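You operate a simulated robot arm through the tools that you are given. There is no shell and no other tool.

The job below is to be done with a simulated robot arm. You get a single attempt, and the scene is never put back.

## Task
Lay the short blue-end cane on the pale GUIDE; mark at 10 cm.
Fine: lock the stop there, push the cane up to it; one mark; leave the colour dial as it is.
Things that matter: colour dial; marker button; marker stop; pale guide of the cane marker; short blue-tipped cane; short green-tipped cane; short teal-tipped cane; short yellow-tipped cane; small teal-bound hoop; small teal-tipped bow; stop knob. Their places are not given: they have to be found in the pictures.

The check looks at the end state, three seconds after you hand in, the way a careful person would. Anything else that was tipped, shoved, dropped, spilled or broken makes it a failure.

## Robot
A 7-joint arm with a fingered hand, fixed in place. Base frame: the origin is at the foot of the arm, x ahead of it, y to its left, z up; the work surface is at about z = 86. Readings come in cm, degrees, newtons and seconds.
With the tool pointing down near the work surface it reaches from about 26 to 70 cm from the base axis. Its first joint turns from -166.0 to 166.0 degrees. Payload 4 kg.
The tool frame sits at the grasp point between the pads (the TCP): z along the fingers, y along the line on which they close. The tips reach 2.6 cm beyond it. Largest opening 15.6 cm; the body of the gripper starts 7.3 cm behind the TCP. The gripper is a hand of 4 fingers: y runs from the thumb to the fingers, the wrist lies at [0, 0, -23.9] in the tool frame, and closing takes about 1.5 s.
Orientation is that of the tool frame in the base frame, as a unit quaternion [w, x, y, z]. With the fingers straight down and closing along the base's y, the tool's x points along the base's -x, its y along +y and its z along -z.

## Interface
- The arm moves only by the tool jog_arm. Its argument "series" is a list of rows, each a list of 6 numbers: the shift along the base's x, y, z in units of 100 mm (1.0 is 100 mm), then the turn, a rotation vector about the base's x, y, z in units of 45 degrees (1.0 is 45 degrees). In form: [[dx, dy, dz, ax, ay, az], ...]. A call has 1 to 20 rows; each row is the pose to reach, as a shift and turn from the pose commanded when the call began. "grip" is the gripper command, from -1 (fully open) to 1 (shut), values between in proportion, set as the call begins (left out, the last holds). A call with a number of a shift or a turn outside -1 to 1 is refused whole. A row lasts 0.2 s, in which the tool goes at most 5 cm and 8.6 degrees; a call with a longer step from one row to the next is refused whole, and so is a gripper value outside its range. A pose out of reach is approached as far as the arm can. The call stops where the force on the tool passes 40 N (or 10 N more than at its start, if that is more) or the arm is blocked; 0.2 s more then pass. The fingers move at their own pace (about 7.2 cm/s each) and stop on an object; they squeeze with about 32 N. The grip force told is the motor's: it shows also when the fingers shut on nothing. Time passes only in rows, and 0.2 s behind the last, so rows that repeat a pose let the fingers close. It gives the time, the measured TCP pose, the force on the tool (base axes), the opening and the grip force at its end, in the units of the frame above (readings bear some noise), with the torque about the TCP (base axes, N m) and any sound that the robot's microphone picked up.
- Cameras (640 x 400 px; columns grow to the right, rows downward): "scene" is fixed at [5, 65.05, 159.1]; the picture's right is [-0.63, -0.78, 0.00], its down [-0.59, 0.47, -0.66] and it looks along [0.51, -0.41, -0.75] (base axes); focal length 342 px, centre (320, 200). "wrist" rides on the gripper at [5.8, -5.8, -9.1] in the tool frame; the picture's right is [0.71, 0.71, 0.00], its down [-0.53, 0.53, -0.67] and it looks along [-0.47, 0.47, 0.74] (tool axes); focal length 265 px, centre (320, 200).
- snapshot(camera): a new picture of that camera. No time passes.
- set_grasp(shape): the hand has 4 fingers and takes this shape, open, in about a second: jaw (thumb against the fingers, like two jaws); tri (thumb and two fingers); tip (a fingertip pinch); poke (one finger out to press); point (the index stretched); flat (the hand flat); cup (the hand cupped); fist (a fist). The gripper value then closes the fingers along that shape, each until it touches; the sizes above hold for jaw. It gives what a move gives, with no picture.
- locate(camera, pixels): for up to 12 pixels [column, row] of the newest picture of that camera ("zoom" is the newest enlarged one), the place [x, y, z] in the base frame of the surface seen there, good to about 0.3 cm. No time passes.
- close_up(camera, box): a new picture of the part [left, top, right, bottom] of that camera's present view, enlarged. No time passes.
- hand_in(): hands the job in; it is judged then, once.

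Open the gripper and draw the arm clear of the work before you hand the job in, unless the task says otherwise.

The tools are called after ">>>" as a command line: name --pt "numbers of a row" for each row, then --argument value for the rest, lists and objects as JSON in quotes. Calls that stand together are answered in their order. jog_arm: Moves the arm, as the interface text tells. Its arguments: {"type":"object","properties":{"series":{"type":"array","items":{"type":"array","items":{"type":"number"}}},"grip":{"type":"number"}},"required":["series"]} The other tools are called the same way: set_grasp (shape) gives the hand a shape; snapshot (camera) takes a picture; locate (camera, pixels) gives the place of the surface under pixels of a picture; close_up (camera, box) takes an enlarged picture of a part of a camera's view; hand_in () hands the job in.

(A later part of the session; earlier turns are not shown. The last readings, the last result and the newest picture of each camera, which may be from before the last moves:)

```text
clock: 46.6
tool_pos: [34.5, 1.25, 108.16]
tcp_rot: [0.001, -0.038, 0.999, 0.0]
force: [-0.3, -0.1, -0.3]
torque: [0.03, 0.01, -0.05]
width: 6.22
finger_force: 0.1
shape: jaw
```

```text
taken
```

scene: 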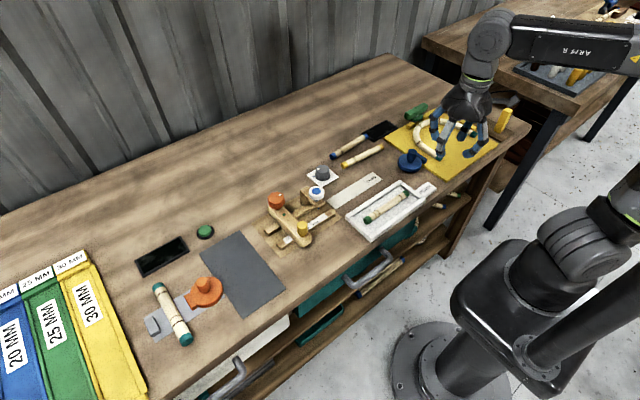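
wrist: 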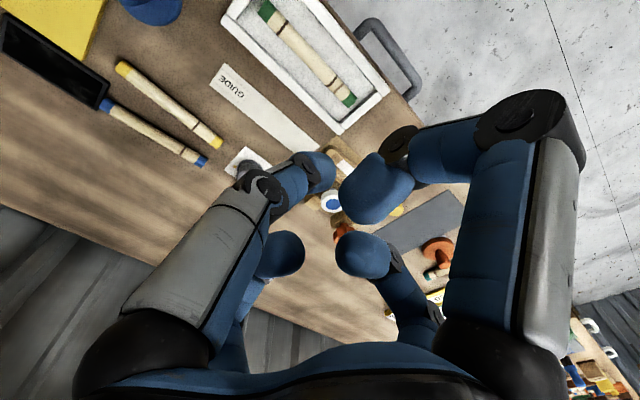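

The upper arm still leaves to the right. I continue along the same direction another 11 cm and look.

>>> jog_arm --pt "0.1 0.2 0 0 0 0" --pt "0.2 0.4 0 0 0 0" --pt "0.3 0.6 0 0 0 0" --pt "0.4 0.8 0 0 0 0" --pt "0.5 1.0 0 0 0 0"

>>> snapshot --camera "scene"

```text
clock: 47.8
tool_pos: [39.53, 11.21, 108.24]
tcp_rot: [0.001, -0.039, 0.999, -0.001]
force: [-0.1, 0.6, -0.3]
torque: [0.05, -0.01, 0.0]
width: 6.24
finger_force: 0.0
shape: jaw
```

```text
taken
```

scene: 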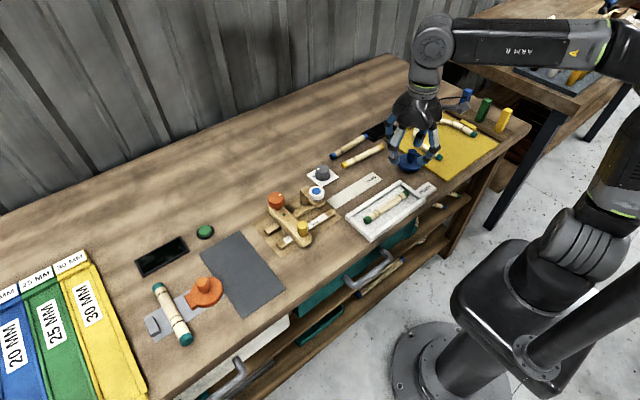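

The elbow is still to the right. I locate upper-arm points at (600,200), (615,165), (632,120) to measure its lean direction.

>>> locate --camera "scene" --pixels '[[600, 205], [612, 185], [620, 165], [630, 130], [580, 250], [600, 235], [550, 285], [620, 55], [560, 45], [500, 45], [437, 45], [580, 270]]'

```text
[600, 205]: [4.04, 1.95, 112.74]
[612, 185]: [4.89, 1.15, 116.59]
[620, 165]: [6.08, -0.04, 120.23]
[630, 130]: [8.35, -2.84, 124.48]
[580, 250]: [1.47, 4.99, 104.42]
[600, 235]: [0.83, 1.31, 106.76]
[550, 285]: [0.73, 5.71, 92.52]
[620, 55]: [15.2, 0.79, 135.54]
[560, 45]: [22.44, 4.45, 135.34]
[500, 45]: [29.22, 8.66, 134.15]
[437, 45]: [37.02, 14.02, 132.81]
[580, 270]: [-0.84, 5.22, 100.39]
```

The upper arm leans at azimuth about -45° and 25° tilt; the elbow must be carried head-on over the vertical to leave this posture. I retract to (28, 0) and measure the lean there.

>>> jog_arm --pt "-0.25 -0.25 0 0 0 0" --pt "-0.5 -0.5 0 0 0 0" --pt "-0.75 -0.75 0 0 0 0" --pt "-1.0 -1.0 0 0 0 0" --pt "-1.0 -1.0 0 0 0 0"

>>> snapshot --camera "scene"

>>> locate --camera "scene" --pixels '[[580, 235], [600, 235], [615, 225], [630, 215], [635, 205], [625, 240], [560, 260], [590, 260], [540, 290], [520, 270], [600, 30], [570, 40]]'

```text
clock: 49.0
tool_pos: [29.58, 1.19, 108.24]
tcp_rot: [-0.001, -0.039, 0.999, -0.001]
force: [-0.1, 0.1, -0.1]
torque: [0.04, 0.0, -0.02]
width: 6.27
finger_force: 0.0
shape: jaw
```

```text
taken
```

scene: 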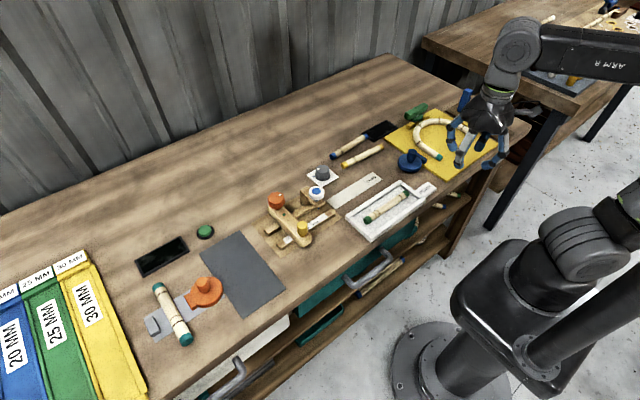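

```text
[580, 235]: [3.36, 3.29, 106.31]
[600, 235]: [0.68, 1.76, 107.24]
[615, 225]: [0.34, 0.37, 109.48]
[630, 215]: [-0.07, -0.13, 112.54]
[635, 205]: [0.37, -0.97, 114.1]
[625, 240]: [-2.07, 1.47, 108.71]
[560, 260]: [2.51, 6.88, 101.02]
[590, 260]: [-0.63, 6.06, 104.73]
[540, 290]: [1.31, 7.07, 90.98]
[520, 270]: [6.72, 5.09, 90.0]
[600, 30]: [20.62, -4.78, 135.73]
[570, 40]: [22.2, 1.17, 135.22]
```

I locate more points along the forearm's midline at (555,52), (590,57), (630,62) and near the upper arm.

>>> locate --camera "scene" --pixels '[[550, 50], [565, 53], [580, 55], [595, 57], [610, 60], [625, 62], [637, 64], [520, 45], [638, 195], [638, 220], [632, 190], [605, 215]]'

>>> close_up --camera "scene" --box '[440, 150, 640, 320]'

```text
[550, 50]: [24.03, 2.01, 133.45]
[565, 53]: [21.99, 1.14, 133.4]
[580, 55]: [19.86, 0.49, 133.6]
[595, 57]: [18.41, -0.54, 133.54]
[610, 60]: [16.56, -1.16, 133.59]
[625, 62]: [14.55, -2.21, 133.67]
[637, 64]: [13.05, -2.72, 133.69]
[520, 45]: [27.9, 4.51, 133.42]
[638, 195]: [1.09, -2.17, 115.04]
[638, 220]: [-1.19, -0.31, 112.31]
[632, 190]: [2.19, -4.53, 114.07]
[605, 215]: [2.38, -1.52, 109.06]
```

```text
2.35 times, centred on (540, 235) of scene
```

zoom: 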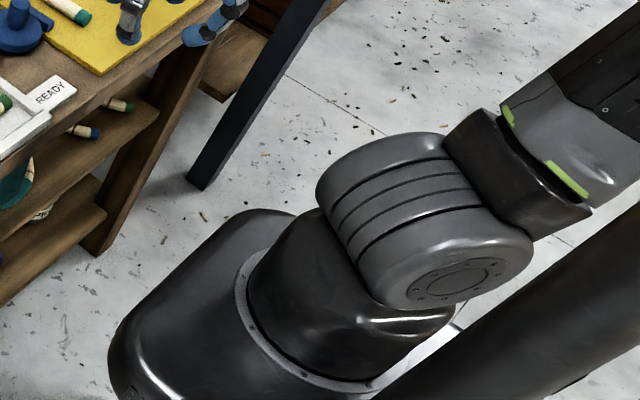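

The forearm measurement puts the elbow at about (-6, -14, 133), i.e. behind-right. To unwind it I do a loop: extend straight ahead, swing right while extended, retract, swing back left while retracted. First extend.

>>> jog_arm --pt "0.45 0 0 0 0 0" --pt "0.9 0 0 0 0 0" --pt "1.0 0 0 0 0 0"

>>> jog_arm --pt "0.45 0 0 0 0 0" --pt "0.9 0 0 0 0 0" --pt "1.0 0 0 0 0 0"

>>> jog_arm --pt "0.03 -0.47 0 0 0 -0.12" --pt "-0.02 -0.9 0 0 0 -0.23" --pt "-0.04 -0.99 0 0 0 -0.25"

>>> jog_arm --pt "-0.09 -0.42 0 0 0 -0.11" --pt "-0.22 -0.84 0 0 0 -0.22" --pt "-0.29 -0.99 0 0 0 -0.26"

>>> jog_arm --pt "-0.17 -0.41 0 0 0 -0.11" --pt "-0.39 -0.79 0 0 0 -0.22" --pt "-0.51 -0.97 0 0 0 -0.28"

>>> snapshot --camera "scene"

```text
clock: 49.8
tool_pos: [39.48, 1.04, 108.32]
tcp_rot: [0.0, -0.039, 0.999, -0.001]
force: [0.1, -0.6, 0.1]
torque: [0.01, -0.04, 0.02]
width: 6.27
finger_force: 0.0
shape: jaw
```

```text
clock: 50.6
tool_pos: [49.48, 1.24, 108.34]
tcp_rot: [0.001, -0.039, 0.999, 0.0]
force: [0.1, 1.2, 0.3]
torque: [0.01, -0.03, 0.02]
width: 6.22
finger_force: 0.0
shape: jaw
```

```text
clock: 51.4
tool_pos: [49.1, -8.73, 108.39]
tcp_rot: [0.0, 0.06, 0.998, 0.0]
force: [-0.2, 0.4, 0.4]
torque: [0.0, 0.02, 0.01]
width: 6.23
finger_force: 0.1
shape: jaw
```

```text
clock: 52.2
tool_pos: [46.24, -18.7, 108.27]
tcp_rot: [0.0, 0.162, 0.987, 0.001]
force: [-0.9, 1.0, -0.2]
torque: [-0.02, 0.0, 0.02]
width: 6.25
finger_force: 0.1
shape: jaw
```

```text
clock: 53.0
tool_pos: [41.11, -28.38, 108.08]
tcp_rot: [0.0, 0.267, 0.964, 0.0]
force: [0.3, -0.4, 0.5]
torque: [0.0, -0.02, 0.0]
width: 6.25
finger_force: 0.1
shape: jaw
```

```text
taken
```

scene: 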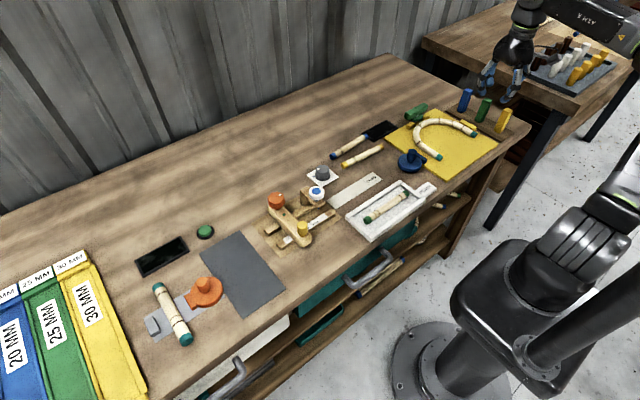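

The swing right at r = 50 goes well. I continue to azimuth -60°, retract to r = 29, then swing back left retracted.

>>> jog_arm --pt "-0.26 -0.35 0 0 0 -0.11" --pt "-0.55 -0.67 0 0 0 -0.22" --pt "-0.87 -0.97 0 0 0 -0.33"

>>> jog_arm --pt "-0.35 -0.27 0 0 0 -0.11" --pt "-0.75 -0.53 0 0 0 -0.23"

>>> jog_arm --pt "-0.24 0.42 0 0 0 0" --pt "-0.5 0.86 0 0 0 0"

>>> jog_arm --pt "-0.24 0.42 0 0 0 0" --pt "-0.52 0.92 0 0 0 0"

>>> snapshot --camera "scene"

```text
clock: 53.8
tool_pos: [32.41, -38.13, 108.15]
tcp_rot: [0.0, 0.389, 0.921, 0.0]
force: [-0.2, 0.1, -0.1]
torque: [-0.02, -0.01, -0.05]
width: 6.25
finger_force: 0.2
shape: jaw
```

```text
clock: 54.4
tool_pos: [24.95, -43.32, 108.15]
tcp_rot: [0.001, 0.471, 0.882, -0.001]
force: [0.2, 0.8, 0.3]
torque: [0.01, 0.02, 0.01]
width: 6.25
finger_force: 0.2
shape: jaw
```

```text
refused: row 2 steps farther than a row can; nothing moved
```

```text
refused: row 2 steps farther than a row can; nothing moved
```

```text
taken
```

scene: 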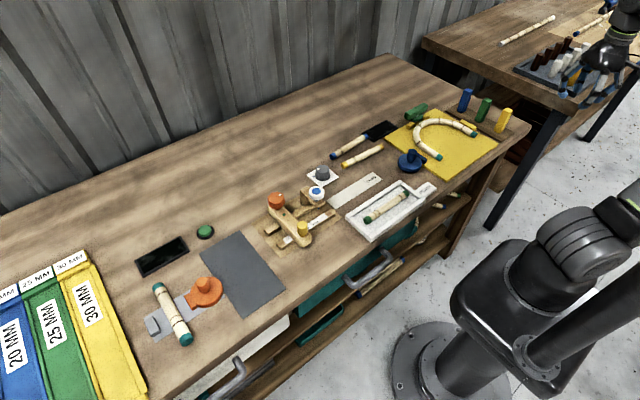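

At (25,-43,108), azimuth -60°. I retract with smaller steps to r = 29.

>>> jog_arm --pt "-0.2 0.35 0 0 0 0" --pt "-0.4 0.7 0 0 0 0" --pt "-0.55 0.97 0 0 0 0"

>>> jog_arm --pt "-0.2 0.35 0 0 0 0" --pt "-0.4 0.7 0 0 0 0" --pt "-0.5 0.85 0 0 0 0"

>>> snapshot --camera "scene"

```text
clock: 55.2
tool_pos: [19.28, -33.59, 108.21]
tcp_rot: [0.0, 0.473, 0.881, 0.0]
force: [0.7, 0.5, 0.4]
torque: [-0.02, -0.02, 0.01]
width: 6.24
finger_force: 0.0
shape: jaw
```

```text
clock: 56.0
tool_pos: [14.51, -25.26, 108.19]
tcp_rot: [0.001, 0.471, 0.882, 0.0]
force: [0.9, -0.5, -0.9]
torque: [-0.03, 0.03, 0.01]
width: 6.23
finger_force: 0.1
shape: jaw
```

```text
taken
```

scene: 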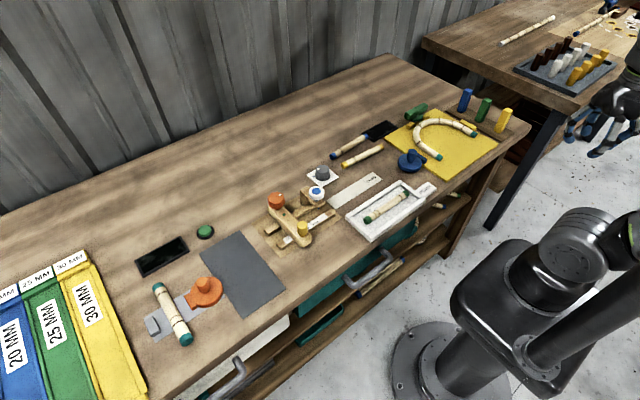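

Retracted at azimuth -60°. Now I swing left along r = 29 with the yaw following, back to straight ahead.

>>> jog_arm --pt "0.355 0.26 0 0 0 0.188" --pt "0.67 0.55 0 0 0 0.377" --pt "0.94 0.88 0 0 0 0.566"

>>> jog_arm --pt "0.22 0.37 0 0 0 0.188" --pt "0.38 0.77 0 0 0 0.377" --pt "0.44 0.99 0 0 0 0.477"

>>> jog_arm --pt "0.06 0.42 0 0 0 0.188" --pt "0.06 0.85 0 0 0 0.377"

>>> snapshot --camera "scene"

>>> locate --camera "scene" --pixels '[[550, 50], [565, 53], [580, 55], [595, 57], [610, 60], [625, 62], [637, 64], [600, 235], [615, 225], [630, 215], [638, 205]]'

```text
clock: 56.8
tool_pos: [23.92, -16.32, 108.41]
tcp_rot: [0.0, 0.264, 0.964, 0.0]
force: [-0.4, 0.2, -0.1]
torque: [0.0, 0.01, 0.01]
width: 6.24
finger_force: 0.1
shape: jaw
```

```text
clock: 57.6
tool_pos: [28.26, -6.39, 108.31]
tcp_rot: [0.0, 0.079, 0.997, 0.0]
force: [0.0, 0.4, -0.6]
torque: [-0.02, 0.03, 0.01]
width: 6.26
finger_force: 0.0
shape: jaw
```

```text
clock: 58.2
tool_pos: [28.83, 2.18, 108.35]
tcp_rot: [0.0, -0.067, 0.998, 0.0]
force: [0.9, -0.3, 0.2]
torque: [0.02, -0.04, 0.0]
width: 6.25
finger_force: 0.1
shape: jaw
```

```text
taken
```

scene: 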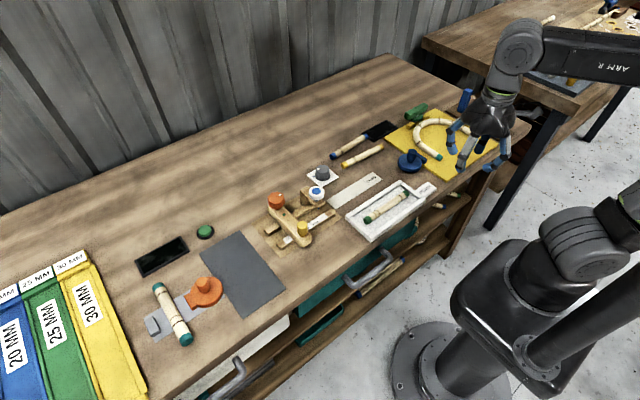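

```text
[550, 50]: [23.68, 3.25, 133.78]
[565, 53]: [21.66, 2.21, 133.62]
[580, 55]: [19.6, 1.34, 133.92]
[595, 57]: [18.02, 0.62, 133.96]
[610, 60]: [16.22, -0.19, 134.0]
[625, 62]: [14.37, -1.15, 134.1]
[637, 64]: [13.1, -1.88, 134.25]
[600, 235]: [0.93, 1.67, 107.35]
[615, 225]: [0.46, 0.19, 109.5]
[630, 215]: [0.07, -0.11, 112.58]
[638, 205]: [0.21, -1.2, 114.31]
```

The loop left the posture unchanged (forearm azimuth 26°), so only the stop of joint 1 shifts the elbow. I now swing left at r = 40 past the stop, where the upper arm is nearly vertical, and then retract so the elbow crosses over the top in its own plane.

>>> jog_arm --pt "0.4 0.02 0 0 0 0" --pt "0.8 0.04 0 0 0 0" --pt "1.0 0.05 0 0 0 0"

>>> jog_arm --pt "0.07 0.36 0 0 0 0.11" --pt "-0.02 0.77 0 0 0 0.24" --pt "-0.08 0.97 0 0 0 0.31"

>>> jog_arm --pt "-0.16 0.42 0 0 0 0.144" --pt "-0.37 0.82 0 0 0 0.289" --pt "-0.46 0.97 0 0 0 0.344"

>>> jog_arm --pt "-0.28 0.36 0 0 0 0.144" --pt "-0.59 0.69 0 0 0 0.289" --pt "-0.93 0.98 0 0 0 0.433"

>>> snapshot --camera "scene"

```text
clock: 59.0
tool_pos: [38.94, 2.64, 108.32]
tcp_rot: [0.001, -0.067, 0.998, 0.0]
force: [0.4, -1.0, -0.6]
torque: [0.02, 0.01, 0.0]
width: 6.23
finger_force: 0.0
shape: jaw
```

```text
clock: 59.8
tool_pos: [38.01, 12.44, 108.31]
tcp_rot: [0.0, -0.187, 0.982, 0.001]
force: [0.2, -1.0, 0.6]
torque: [-0.01, 0.0, -0.02]
width: 6.21
finger_force: 0.1
shape: jaw
```

```text
clock: 60.6
tool_pos: [33.43, 22.0, 108.25]
tcp_rot: [0.0, -0.318, 0.948, 0.0]
force: [0.3, 0.2, -0.6]
torque: [0.02, 0.01, -0.03]
width: 6.24
finger_force: 0.1
shape: jaw
```

```text
clock: 61.4
tool_pos: [24.04, 31.8, 108.37]
tcp_rot: [0.001, -0.474, 0.881, 0.001]
force: [0.7, -0.3, 1.0]
torque: [0.0, -0.02, 0.0]
width: 6.23
finger_force: 0.1
shape: jaw
```

```text
taken
```

scene: 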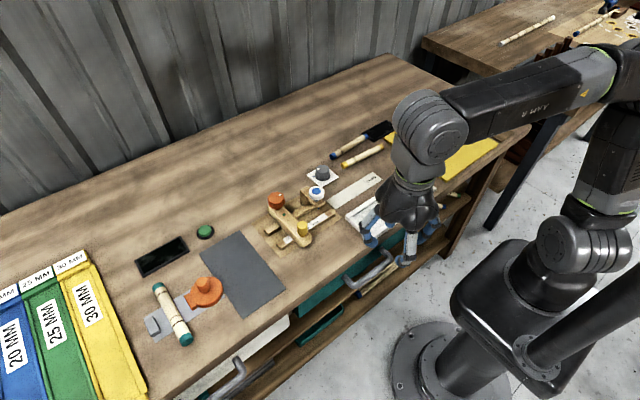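

It reached (24,31.8) at azimuth 53°. I measure the forearm and upper arm lines again.

>>> locate --camera "scene" --pixels '[[470, 112], [495, 105], [520, 98], [545, 90], [570, 80], [595, 72], [612, 70], [600, 205], [607, 180], [613, 155], [620, 130], [560, 245]]'

```text
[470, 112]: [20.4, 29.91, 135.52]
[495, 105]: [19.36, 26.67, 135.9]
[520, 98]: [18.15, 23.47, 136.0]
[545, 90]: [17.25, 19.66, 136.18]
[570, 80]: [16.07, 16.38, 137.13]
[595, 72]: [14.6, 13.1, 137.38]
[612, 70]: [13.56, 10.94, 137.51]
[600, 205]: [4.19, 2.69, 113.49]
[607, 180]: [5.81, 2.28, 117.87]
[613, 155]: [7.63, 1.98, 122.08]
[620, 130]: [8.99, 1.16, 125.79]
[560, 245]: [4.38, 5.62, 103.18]
```

The upper arm leans 12 cm over azimuth -15°, in its stop plane. Retracting to r ≈ 33 at this azimuth should carry the elbow straight over the top; I do that in small steps.

>>> jog_arm --pt "-0.09 -0.12 0 0 0 0" --pt "-0.18 -0.24 0 0 0 0" --pt "-0.27 -0.36 0 0 0 0" --pt "-0.36 -0.48 0 0 0 0" --pt "-0.42 -0.56 0 0 0 0"

>>> snapshot --camera "scene"

>>> locate --camera "scene" --pixels '[[490, 115], [510, 108], [530, 100], [550, 95], [575, 85], [600, 75], [620, 70], [605, 205], [612, 180], [620, 155], [627, 130], [560, 245]]'

```text
clock: 62.6
tool_pos: [19.87, 26.22, 108.33]
tcp_rot: [0.001, -0.474, 0.881, 0.001]
force: [0.2, 0.9, -0.6]
torque: [0.01, -0.01, 0.01]
width: 6.24
finger_force: 0.0
shape: jaw
```

```text
taken
```

scene: 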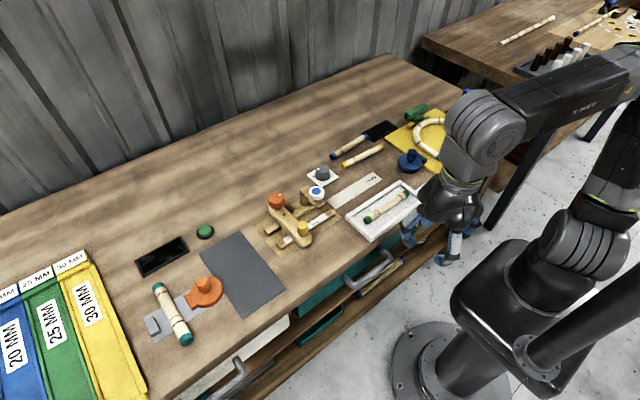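

```text
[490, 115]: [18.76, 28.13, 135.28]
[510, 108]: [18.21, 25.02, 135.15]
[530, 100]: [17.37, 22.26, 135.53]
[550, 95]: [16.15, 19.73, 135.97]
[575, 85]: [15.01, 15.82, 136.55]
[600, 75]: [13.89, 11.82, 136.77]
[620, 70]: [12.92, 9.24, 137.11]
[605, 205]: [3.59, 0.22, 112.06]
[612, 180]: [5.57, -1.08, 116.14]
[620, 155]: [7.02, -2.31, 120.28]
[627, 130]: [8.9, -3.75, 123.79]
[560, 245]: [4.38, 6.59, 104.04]
```

The elbow just followed sideways (lean -40°), so it stays on the right. A better idea: point the hand outwards along the forearm (straight wrist), which lets the tool direction steer the elbow. First I swing back to straight ahead at r = 34.

>>> jog_arm --pt "0.41 -0.22 0 0 0 -0.17" --pt "0.73 -0.57 0 0 0 -0.35" --pt "0.98 -0.97 0 0 0 -0.53"

>>> jog_arm --pt "0.2 -0.43 0 0 0 -0.18" --pt "0.34 -0.89 0 0 0 -0.355"

>>> jog_arm --pt "0.08 -0.46 0 0 0 -0.18"

```text
clock: 63.4
tool_pos: [29.65, 16.35, 108.27]
tcp_rot: [0.0, -0.282, 0.96, -0.001]
force: [-0.4, 0.3, 0.3]
torque: [0.03, -0.02, 0.03]
width: 6.23
finger_force: 0.0
shape: jaw
```

```text
clock: 64.0
tool_pos: [33.14, 7.54, 108.31]
tcp_rot: [0.0, -0.145, 0.989, 0.0]
force: [0.0, -0.2, -0.1]
torque: [0.04, 0.0, 0.03]
width: 6.24
finger_force: 0.2
shape: jaw
```

```text
clock: 64.4
tool_pos: [33.88, 2.91, 108.2]
tcp_rot: [-0.001, -0.075, 0.997, 0.0]
force: [0.2, 0.6, -0.3]
torque: [0.02, 0.04, 0.01]
width: 6.26
finger_force: 0.1
shape: jaw
```

At (33.9, 2.9). I pitch the tool up to point forwards, turning about the wrist point, in three steps.

>>> jog_arm --pt "0.353 0 0.026 0 -0.189 0" --pt "0.699 0 0.104 0 -0.378 0" --pt "0.972 0 0.207 0 -0.533 0"

>>> jog_arm --pt "0.312 0 0.168 0 -0.189 0" --pt "0.596 0 0.38 0 -0.378 0" --pt "0.845 0 0.631 0 -0.567 0" --pt "0.986 0 0.812 0 -0.689 0"

>>> jog_arm --pt "0.181 0 0.304 0 -0.189 0" --pt "0.315 0 0.632 0 -0.378 0" --pt "0.396 0 0.956 0 -0.556 0"

>>> snapshot --camera "scene"

```text
clock: 65.2
tool_pos: [43.57, 2.97, 110.49]
tcp_rot: [0.209, -0.075, 0.975, -0.016]
force: [-0.4, -0.2, -0.9]
torque: [-0.02, 0.0, 0.0]
width: 6.23
finger_force: 0.0
shape: jaw
```

```text
clock: 66.2
tool_pos: [53.49, 2.95, 118.4]
tcp_rot: [0.462, -0.066, 0.884, -0.035]
force: [0.0, -0.4, 0.5]
torque: [0.03, 0.01, 0.01]
width: 6.23
finger_force: 0.1
shape: jaw
```

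```text
clock: 67.0
tool_pos: [57.54, 2.66, 127.93]
tcp_rot: [0.641, -0.057, 0.764, -0.047]
force: [0.1, -1.7, -0.1]
torque: [0.02, -0.02, 0.15]
width: 6.26
finger_force: 0.0
shape: jaw
```

```text
taken
```

scene: 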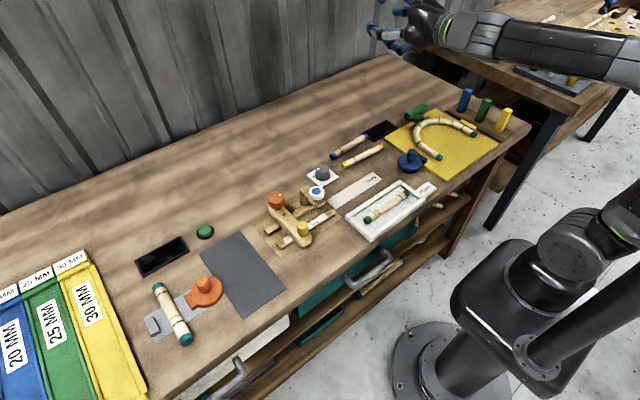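

The hand now points forwards, in line with the forearm, and the shoulder has turned further. I measure the forearm direction again.

>>> locate --camera "scene" --pixels '[[520, 42], [540, 48], [560, 52], [580, 56], [600, 60], [620, 64], [636, 68], [470, 35], [575, 245], [625, 215], [635, 205], [600, 270]]'

>>> close_up --camera "scene" --box '[440, 150, 640, 320]'

```text
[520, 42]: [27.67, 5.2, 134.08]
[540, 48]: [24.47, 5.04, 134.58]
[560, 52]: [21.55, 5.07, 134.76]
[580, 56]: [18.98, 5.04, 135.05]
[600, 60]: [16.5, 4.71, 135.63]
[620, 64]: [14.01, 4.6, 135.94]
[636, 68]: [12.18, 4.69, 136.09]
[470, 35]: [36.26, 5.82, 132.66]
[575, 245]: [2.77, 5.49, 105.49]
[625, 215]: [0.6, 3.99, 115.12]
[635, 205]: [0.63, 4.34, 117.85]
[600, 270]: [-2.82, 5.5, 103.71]
```

```text
2.35 times, centred on (540, 235) of scene
```

zoom: 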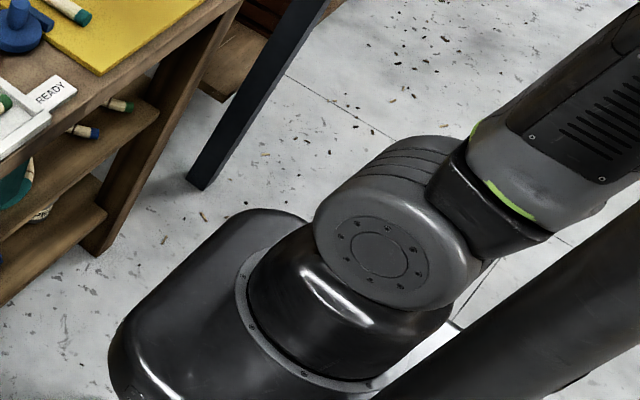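

The forearm now runs straight along x and the upper arm is vertical, so the elbow is centred. I measure the shoulder disc's face (zoom around (380,248)) to learn the first joint's angle.

>>> locate --camera "zoom" --pixels '[[383, 248], [345, 240], [420, 256], [385, 222], [382, 276], [350, 260], [412, 238], [560, 100], [600, 150], [540, 160]]'

```text
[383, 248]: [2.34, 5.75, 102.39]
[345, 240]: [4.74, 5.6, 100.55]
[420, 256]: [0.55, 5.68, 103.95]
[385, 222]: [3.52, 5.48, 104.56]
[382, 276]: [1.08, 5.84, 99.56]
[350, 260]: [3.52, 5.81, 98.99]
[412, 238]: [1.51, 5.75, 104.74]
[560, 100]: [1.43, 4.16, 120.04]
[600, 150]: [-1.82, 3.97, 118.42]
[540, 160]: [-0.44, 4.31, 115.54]
```

The disc's face normal is along y, so the first joint is now near 0° and the elbow is centred: the posture I want. To keep it, I lower the hand along the wrist's free direction (down-right first) about the fixed wrist point.

>>> jog_arm --pt "-0.067 -0.253 -0.234 0 0.1284 -0.1385" --pt "-0.185 -0.495 -0.46 0 0.2569 -0.2769" --pt "-0.35 -0.723 -0.671 0 0.3853 -0.4154" --pt "-0.56 -0.93 -0.863 0 0.5138 -0.5538"

>>> jog_arm --pt "-0.249 -0.182 -0.169 0 0.1284 -0.1385" --pt "-0.531 -0.335 -0.311 0 0.2569 -0.2769" --pt "-0.842 -0.456 -0.423 0 0.3853 -0.4154" --pt "-0.995 -0.5 -0.464 0 0.4458 -0.4805"

>>> snapshot --camera "scene"

>>> locate --camera "scene" --pixels '[[520, 42], [540, 48], [560, 52], [580, 56], [600, 60], [620, 64], [636, 68], [568, 254], [552, 250], [583, 258]]'

```text
clock: 68.0
tool_pos: [51.9, -6.44, 119.37]
tcp_rot: [0.451, 0.099, 0.87, -0.172]
force: [-1.1, -0.5, 0.7]
torque: [0.02, 0.02, 0.01]
width: 6.25
finger_force: 0.0
shape: jaw
```

```text
clock: 69.0
tool_pos: [41.86, -11.37, 114.77]
tcp_rot: [0.253, 0.228, 0.901, -0.267]
force: [0.9, -0.6, -0.1]
torque: [-0.01, 0.02, 0.01]
width: 6.23
finger_force: 0.0
shape: jaw
```

```text
taken
```

scene: 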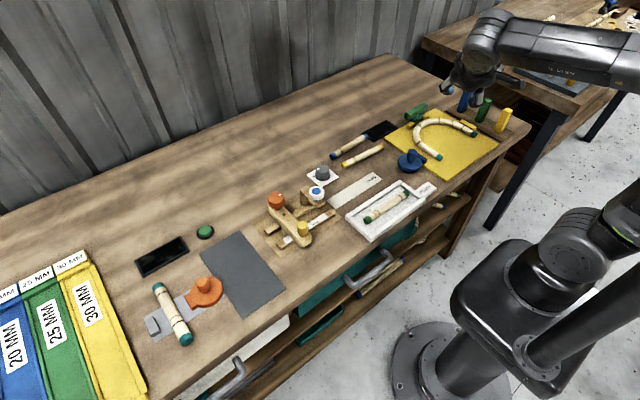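

```text
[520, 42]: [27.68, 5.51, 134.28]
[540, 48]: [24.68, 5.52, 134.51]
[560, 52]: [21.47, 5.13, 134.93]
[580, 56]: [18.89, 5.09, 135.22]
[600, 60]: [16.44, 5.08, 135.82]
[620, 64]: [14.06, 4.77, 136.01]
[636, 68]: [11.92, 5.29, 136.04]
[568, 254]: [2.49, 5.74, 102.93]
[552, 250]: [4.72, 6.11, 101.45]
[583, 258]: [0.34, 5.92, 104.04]
```

The forearm stays at azimuth ~2°. I continue: roll the hand about the forearm to point down.

>>> jog_arm --pt "0 0.273 -0.192 0.189 0 0" --pt "0 0.572 -0.341 0.378 0 0" --pt "0 0.89 -0.445 0.567 0 0" --pt "0 0.985 -0.466 0.622 0 0"

>>> jog_arm --pt "0 0.331 -0.041 0.189 0 0" --pt "0 0.442 -0.043 0.251 0 0"

>>> jog_arm --pt "-0.342 0 -0.093 0 0.189 0" --pt "-0.694 0 -0.135 0 0.378 0" --pt "-0.799 0 -0.137 0 0.433 0"

>>> snapshot --camera "scene"

>>> locate --camera "scene" --pixels '[[520, 42], [540, 48], [560, 52], [580, 56], [600, 60], [620, 64], [636, 68], [568, 254], [552, 250], [583, 258]]'

```text
clock: 70.0
tool_pos: [41.81, -1.41, 110.09]
tcp_rot: [0.19, 0.283, 0.939, -0.041]
force: [-0.7, -0.5, -1.1]
torque: [0.01, -0.02, 0.01]
width: 6.22
finger_force: 0.1
shape: jaw
```

```text
clock: 70.6
tool_pos: [41.92, 2.83, 109.59]
tcp_rot: [0.162, 0.301, 0.939, 0.051]
force: [0.3, 0.3, 0.2]
torque: [-0.03, -0.01, -0.01]
width: 6.23
finger_force: 0.1
shape: jaw
```

```text
clock: 71.4
tool_pos: [34.0, 2.91, 108.23]
tcp_rot: [0.0, 0.304, 0.953, -0.001]
force: [0.0, 0.6, -0.4]
torque: [0.01, 0.0, 0.0]
width: 6.25
finger_force: 0.1
shape: jaw
```

```text
taken
```

scene: 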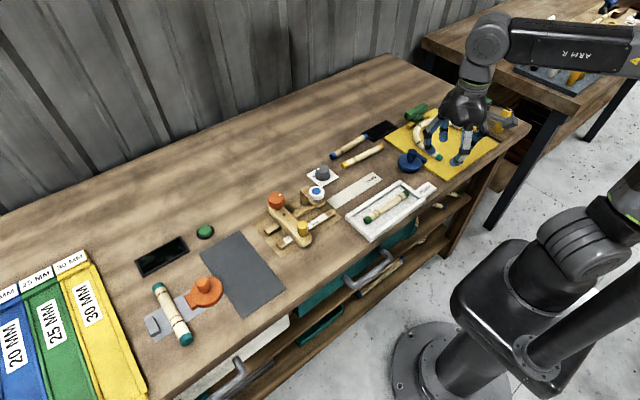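

```text
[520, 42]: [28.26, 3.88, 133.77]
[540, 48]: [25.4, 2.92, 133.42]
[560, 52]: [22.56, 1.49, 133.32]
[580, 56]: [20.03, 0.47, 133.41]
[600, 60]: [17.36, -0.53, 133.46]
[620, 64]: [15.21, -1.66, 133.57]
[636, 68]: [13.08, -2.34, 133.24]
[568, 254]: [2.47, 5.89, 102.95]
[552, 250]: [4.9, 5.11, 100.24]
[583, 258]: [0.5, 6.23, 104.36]
```

The elbow drifted back right when the hand pointed down, so the solver pulls it there for tool-down poses. Next attempt: pitch up again to centre the elbow, and this time extend forwards while horizontal so the upper arm crosses the vertical. First yaw back and pitch up.

>>> jog_arm --pt "0 0 0 0 0 0.19" --pt "0 0 0 0 0 0.38" --pt "0 0 0 0 0 0.57" --pt "0 0 0 0 0 0.76" --pt "0 0 0 0 0 0.95"

>>> jog_arm --pt "0.353 0 0.026 0 -0.189 0" --pt "0.699 0 0.104 0 -0.378 0" --pt "0.972 0 0.207 0 -0.533 0"

>>> jog_arm --pt "0.312 0 0.168 0 -0.189 0" --pt "0.596 0 0.38 0 -0.378 0" --pt "0.845 0 0.631 0 -0.567 0" --pt "0.986 0 0.812 0 -0.689 0"

>>> jog_arm --pt "0.181 0 0.304 0 -0.189 0" --pt "0.315 0 0.632 0 -0.378 0" --pt "0.396 0 0.956 0 -0.556 0"

>>> snapshot --camera "scene"

>>> locate --camera "scene" --pixels '[[520, 42], [540, 48], [560, 52], [580, 56], [600, 60], [620, 64], [636, 68], [568, 254], [552, 250], [583, 258]]'

```text
clock: 72.6
tool_pos: [33.89, 2.89, 108.17]
tcp_rot: [0.001, -0.065, 0.998, 0.0]
force: [1.2, 0.6, -0.1]
torque: [0.04, 0.0, -0.01]
width: 6.27
finger_force: 0.0
shape: jaw
```

```text
clock: 73.4
tool_pos: [43.71, 2.99, 110.39]
tcp_rot: [0.21, -0.063, 0.976, -0.013]
force: [-0.9, 0.0, 0.6]
torque: [-0.02, -0.01, -0.03]
width: 6.26
finger_force: 0.2
shape: jaw
```

```text
clock: 74.4
tool_pos: [53.57, 2.99, 118.55]
tcp_rot: [0.462, -0.055, 0.885, -0.031]
force: [-0.8, 0.6, 0.1]
torque: [-0.03, -0.02, -0.01]
width: 6.25
finger_force: 0.1
shape: jaw
```

```text
clock: 75.2
tool_pos: [57.51, 2.64, 128.06]
tcp_rot: [0.642, -0.048, 0.764, -0.04]
force: [0.4, -2.2, -0.8]
torque: [0.02, -0.01, 0.16]
width: 6.26
finger_force: 0.0
shape: jaw
```

```text
taken
```

scene: 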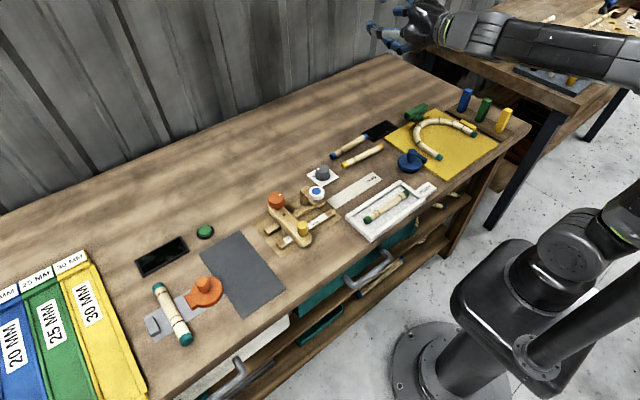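

```text
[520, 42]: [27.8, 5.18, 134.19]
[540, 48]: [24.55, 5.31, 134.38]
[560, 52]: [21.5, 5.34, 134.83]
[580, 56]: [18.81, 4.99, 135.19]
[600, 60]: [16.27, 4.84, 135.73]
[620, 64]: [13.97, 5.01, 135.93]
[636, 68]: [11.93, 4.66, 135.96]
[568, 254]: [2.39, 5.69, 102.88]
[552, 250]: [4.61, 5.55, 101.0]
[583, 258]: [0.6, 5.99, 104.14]
```

Same centred posture as before. Now I extend forwards 10 cm with the hand horizontal so the upper arm leans over to the front.

>>> jog_arm --pt "0.25 0 0 0 0 0" --pt "0.5 0 0 0 0 0" --pt "0.75 0 0 0 0 0" --pt "1.0 0 0 0 0 0"

>>> snapshot --camera "scene"

```text
clock: 76.2
tool_pos: [67.49, 2.99, 128.12]
tcp_rot: [0.642, -0.05, 0.764, -0.04]
force: [-0.2, 0.5, 0.3]
torque: [0.01, 0.0, -0.02]
width: 6.25
finger_force: 0.1
shape: jaw
```

```text
taken
```

scene: 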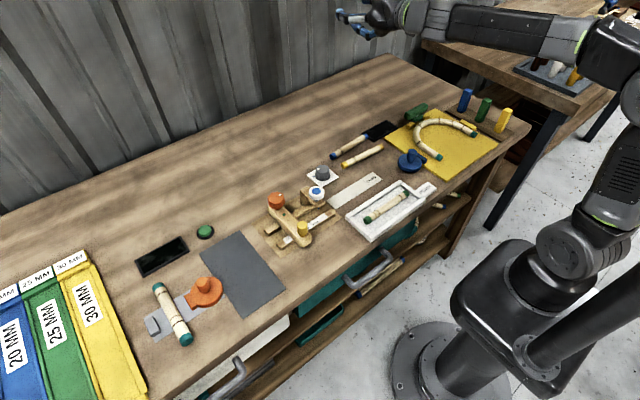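

The upper arm now leans forwards. I measure the disc and the upper arm.

>>> locate --camera "scene" --pixels '[[565, 250], [552, 247], [578, 254], [565, 240], [565, 262], [600, 205], [610, 185], [620, 160], [630, 140], [500, 30], [550, 38], [600, 55]]'

>>> close_up --camera "scene" --box '[440, 150, 640, 320]'

```text
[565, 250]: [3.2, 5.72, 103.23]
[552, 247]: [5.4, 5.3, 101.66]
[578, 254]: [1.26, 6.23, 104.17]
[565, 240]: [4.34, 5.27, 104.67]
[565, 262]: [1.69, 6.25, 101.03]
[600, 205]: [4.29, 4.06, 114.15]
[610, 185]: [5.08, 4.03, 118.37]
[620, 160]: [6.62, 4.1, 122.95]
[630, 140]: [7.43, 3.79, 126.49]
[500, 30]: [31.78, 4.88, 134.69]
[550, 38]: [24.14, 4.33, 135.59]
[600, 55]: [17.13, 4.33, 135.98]
```

```text
2.35 times, centred on (540, 235) of scene
```

zoom: 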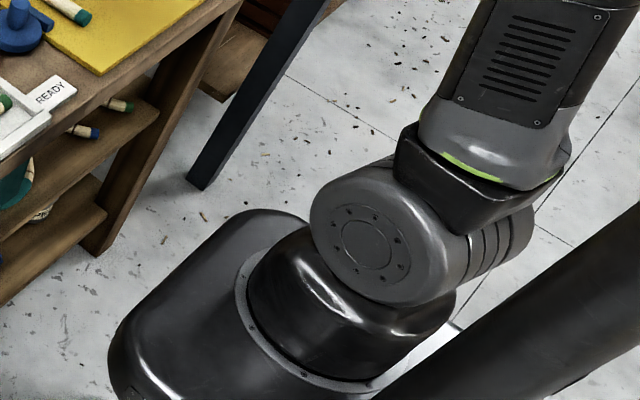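

The disc and lean suggest the first joint is now near -13°, the new family. I pitch the hand back down about the wrist point at this extended radius.

>>> jog_arm --pt "-0.087 0 -0.343 0 0.189 0" --pt "-0.224 0 -0.67 0 0.378 0" --pt "-0.396 0 -0.956 0 0.556 0"

>>> jog_arm --pt "-0.224 0 -0.274 0 0.189 0" --pt "-0.486 0 -0.512 0 0.378 0" --pt "-0.781 0 -0.709 0 0.567 0" --pt "-0.986 0 -0.812 0 0.689 0"

>>> jog_arm --pt "-0.333 0 -0.12 0 0.189 0" --pt "-0.681 0 -0.189 0 0.378 0" --pt "-0.972 0 -0.207 0 0.533 0"

>>> snapshot --camera "scene"

```text
clock: 77.0
tool_pos: [63.46, 3.02, 118.39]
tcp_rot: [0.462, -0.056, 0.885, -0.03]
force: [-0.8, 0.7, 0.0]
torque: [0.0, 0.02, -0.03]
width: 6.25
finger_force: 0.1
shape: jaw
```

```text
clock: 78.0
tool_pos: [53.42, 2.94, 110.28]
tcp_rot: [0.208, -0.063, 0.976, -0.014]
force: [0.6, 0.5, -0.8]
torque: [0.03, 0.01, -0.02]
width: 6.23
finger_force: 0.0
shape: jaw
```

```text
clock: 78.8
tool_pos: [43.91, 2.92, 108.29]
tcp_rot: [0.0, -0.063, 0.998, -0.001]
force: [0.4, -0.3, -0.2]
torque: [-0.02, 0.01, -0.01]
width: 6.23
finger_force: 0.0
shape: jaw
```

```text
taken
```

scene: 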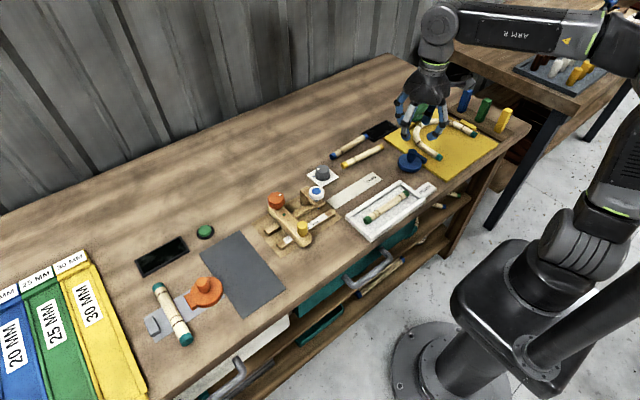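

Now at (43.9, 2.9) pointing down. I test the left side again: swing to azimuth 40° and then extend beyond the old limit.

>>> jog_arm --pt "-0.06 0.45 0 0 0 0.13" --pt "-0.16 0.92 0 0 0 0.26"

>>> jog_arm --pt "-0.15 0.44 0 0 0 0.13" --pt "-0.35 0.86 0 0 0 0.27"

>>> jog_arm --pt "-0.2 0.4 0 0 0 0.13" --pt "-0.5 0.77 0 0 0 0.27"

>>> jog_arm --pt "0.2 0.17 0 0 0 0" --pt "0.4 0.33 0 0 0 0" --pt "0.6 0.5 0 0 0 0"

>>> snapshot --camera "scene"

```text
clock: 79.4
tool_pos: [42.44, 12.08, 108.22]
tcp_rot: [0.001, -0.165, 0.986, 0.0]
force: [0.4, 0.7, -0.3]
torque: [0.01, 0.05, -0.01]
width: 6.24
finger_force: 0.0
shape: jaw
```

```text
clock: 80.0
tool_pos: [38.82, 20.85, 108.15]
tcp_rot: [0.0, -0.269, 0.963, 0.0]
force: [0.5, -1.0, 0.0]
torque: [0.02, -0.01, 0.01]
width: 6.25
finger_force: 0.1
shape: jaw
```

```text
clock: 80.6
tool_pos: [33.78, 28.61, 108.16]
tcp_rot: [0.001, -0.369, 0.929, 0.0]
force: [0.2, -0.2, -0.1]
torque: [0.05, 0.02, 0.0]
width: 6.27
finger_force: 0.1
shape: jaw
```

```text
clock: 81.4
tool_pos: [39.74, 33.47, 108.25]
tcp_rot: [0.001, -0.369, 0.93, 0.0]
force: [-0.6, 0.4, 0.4]
torque: [-0.01, 0.02, 0.04]
width: 6.25
finger_force: 0.0
shape: jaw
```

```text
taken
```

scene: 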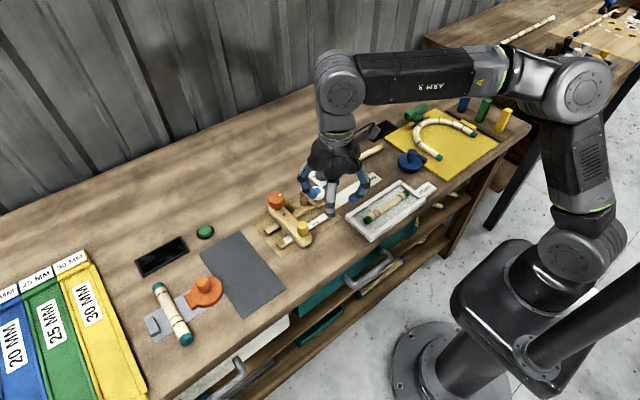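

The new posture reaches (39.7, 33.5) without trouble. I now move above the yellow handle at (45.25, 37.8), staying above z = 102.

>>> jog_arm --pt "0.2 0.15 -0.1 0 0 0" --pt "0.4 0.3 -0.3 0 0 0" --pt "0.551 0.433 -0.5 0 0 0" --pt "0.551 0.433 -0.6 0 0 0"

>>> snapshot --camera "scene"

>>> snapshot --camera "wrist"

```text
clock: 82.4
tool_pos: [45.4, 37.9, 102.18]
tcp_rot: [0.001, -0.369, 0.929, 0.0]
force: [-0.5, -0.1, 0.6]
torque: [0.01, 0.0, -0.02]
width: 6.24
finger_force: 0.0
shape: jaw
```

```text
taken
```

scene: 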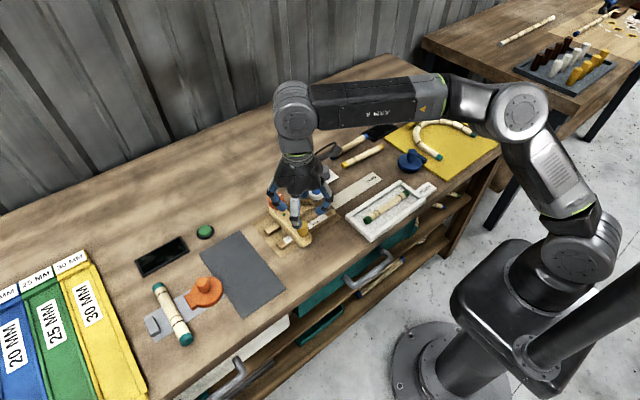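

```text
taken
```

wrist: 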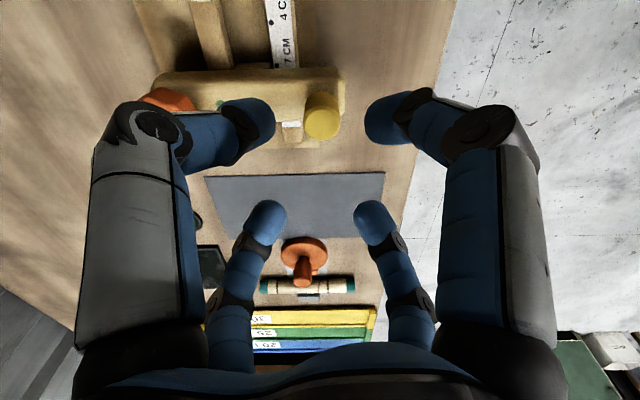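

The handle is centred under the hand at (322,118) in the wrist view. I descend to TCP z = 94.4 with the fingers open around it.

>>> jog_arm --pt "-0.015 -0.005 -0.3 0 0 0" --pt "-0.015 -0.005 -0.55 0 0 0" --pt "-0.015 -0.005 -0.7 0 0 0" --pt "-0.015 -0.005 -0.78 0 0 0" --pt "-0.015 -0.005 -0.78 0 0 0"

>>> snapshot --camera "wrist"

>>> close_up --camera "scene" --box '[240, 150, 360, 250]'

```text
clock: 83.6
tool_pos: [45.2, 37.78, 94.42]
tcp_rot: [0.002, -0.369, 0.929, 0.0]
force: [0.0, -0.2, 0.0]
torque: [0.01, 0.01, 0.01]
width: 6.26
finger_force: 0.1
shape: jaw
```

```text
taken
```

wrist: 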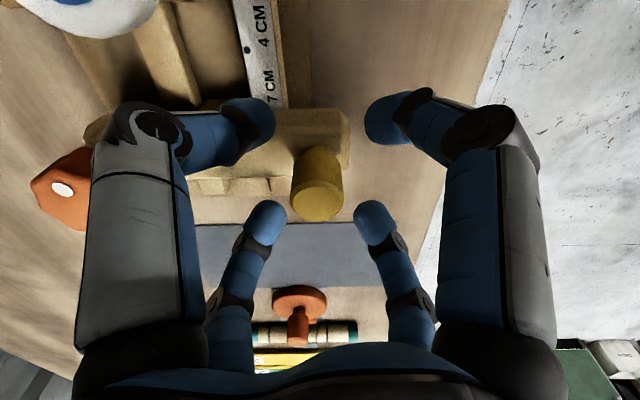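

```text
4.00 times, centred on (300, 200) of scene
```

zoom: 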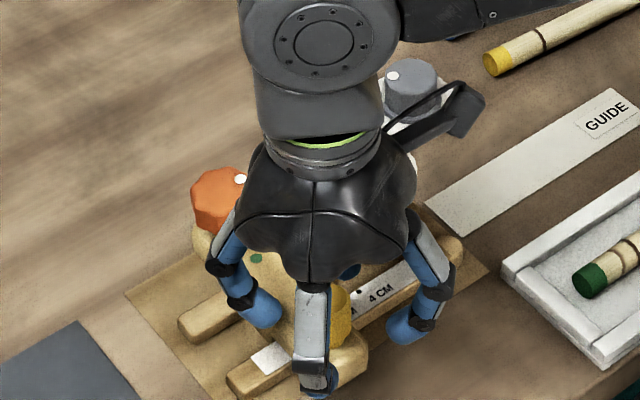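

The handle top sits at (318,200), exactly where the TCP projects. I close the fingers on it.

>>> jog_arm --pt "0 0 0 0 0 0" --pt "0 0 0 0 0 0" --pt "0 0 0 0 0 0" --pt "0 0 0 0 0 0" --pt "0 0 0 0 0 0" --pt "0 0 0 0 0 0" --pt "0 0 0 0 0 0" --grip 0.95

>>> snapshot --camera "wrist"

```text
clock: 85.2
tool_pos: [45.2, 37.73, 94.54]
tcp_rot: [0.001, -0.37, 0.929, 0.0]
force: [0.4, 0.2, -9.0]
torque: [0.01, -0.04, -0.04]
width: 1.89
finger_force: 31.8
shape: jaw
```

```text
taken
```

wrist: 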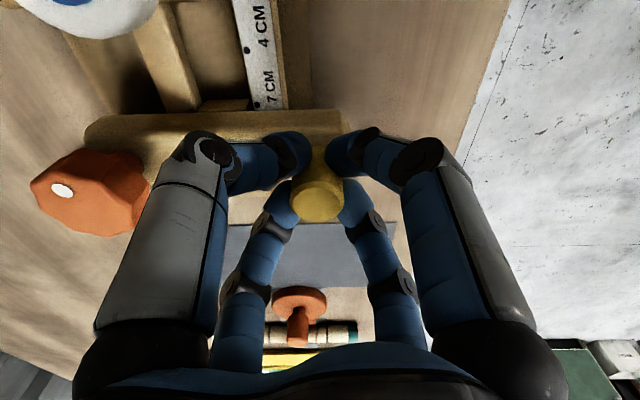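

Gripped at width 1.89 with 32 N. I slide the stop +y in small steps, first 1.5 cm, watching the force.

>>> jog_arm --pt "0 0.03 0 0 0 0" --pt "0 0.06 0 0 0 0" --pt "0 0.09 0 0 0 0" --pt "0 0.12 0 0 0 0" --pt "0 0.15 0 0 0 0" --pt "0 0.15 0 0 0 0"

>>> snapshot --camera "wrist"

>>> close_up --camera "wrist" --box '[180, 40, 340, 140]'

```text
clock: 86.6
tool_pos: [44.98, 39.18, 94.41]
tcp_rot: [0.002, -0.369, 0.929, 0.0]
force: [-1.6, 0.3, -13.0]
torque: [0.02, 0.02, -0.06]
width: 1.88
finger_force: 32.6
shape: jaw
```

```text
taken
```

wrist: 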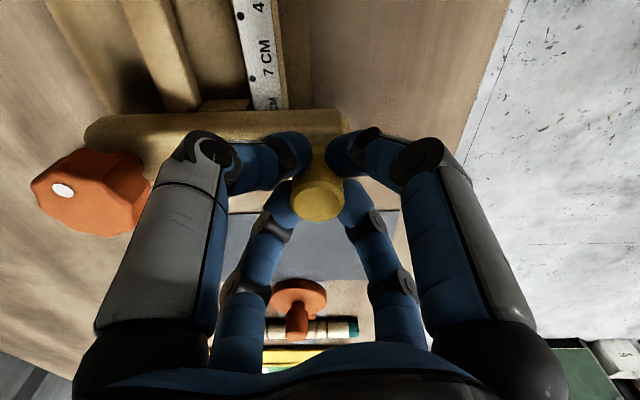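

```text
4.00 times, centred on (260, 90) of wrist
```

zoom: 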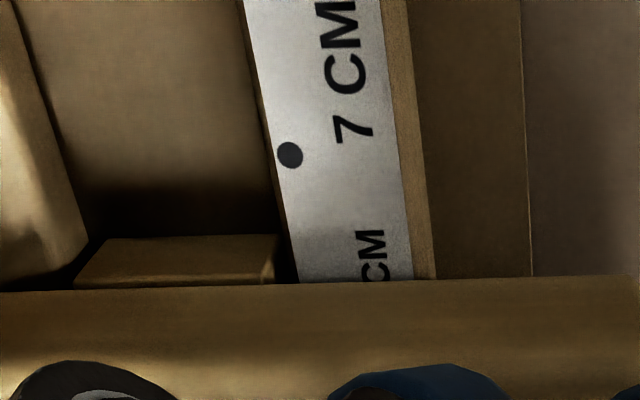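

The stop slides with the hand and the 10 CM print starts to show. I go on by 1.3 cm and look at the 10 cm dot.

>>> jog_arm --pt "0 0.03 0 0 0 0" --pt "0 0.06 0 0 0 0" --pt "0 0.09 0 0 0 0" --pt "0 0.12 0 0 0 0" --pt "0 0.13 0 0 0 0" --pt "0 0.13 0 0 0 0"

>>> close_up --camera "wrist" --box '[180, 40, 340, 140]'

```text
clock: 88.0
tool_pos: [45.1, 40.64, 94.46]
tcp_rot: [0.001, -0.369, 0.929, 0.001]
force: [-1.5, 1.4, -11.9]
torque: [0.03, 0.01, -0.06]
width: 1.91
finger_force: 32.4
shape: jaw
```

```text
4.00 times, centred on (260, 90) of wrist
```

zoom: 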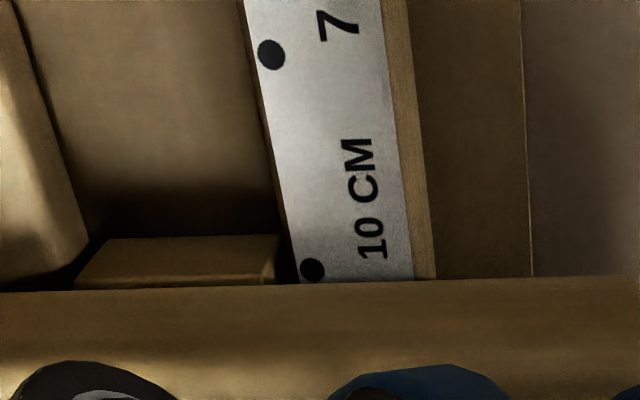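

The 10 CM dot at (312,270) is now just in front of the bar's lower edge. I locate the dots, the tongue face and the bar face for a fine check.

>>> locate --camera "zoom" --pixels '[[312, 270], [271, 55], [310, 272], [314, 268], [180, 242], [180, 250], [130, 245], [230, 245], [180, 275], [180, 292], [400, 285], [500, 285]]'

>>> close_up --camera "wrist" --box '[190, 90, 270, 120]'

```text
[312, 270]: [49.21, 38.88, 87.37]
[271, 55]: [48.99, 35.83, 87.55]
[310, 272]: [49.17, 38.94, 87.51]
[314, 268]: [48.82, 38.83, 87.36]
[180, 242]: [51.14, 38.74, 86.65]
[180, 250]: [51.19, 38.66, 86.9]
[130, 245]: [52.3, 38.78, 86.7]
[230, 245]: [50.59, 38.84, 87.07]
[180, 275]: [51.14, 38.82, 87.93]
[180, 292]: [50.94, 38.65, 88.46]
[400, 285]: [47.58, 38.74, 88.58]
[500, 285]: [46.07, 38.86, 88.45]
```

```text
8.00 times, centred on (230, 105) of wrist
```

zoom: 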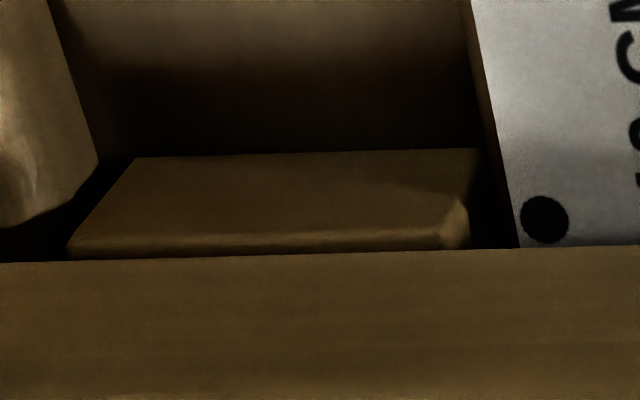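

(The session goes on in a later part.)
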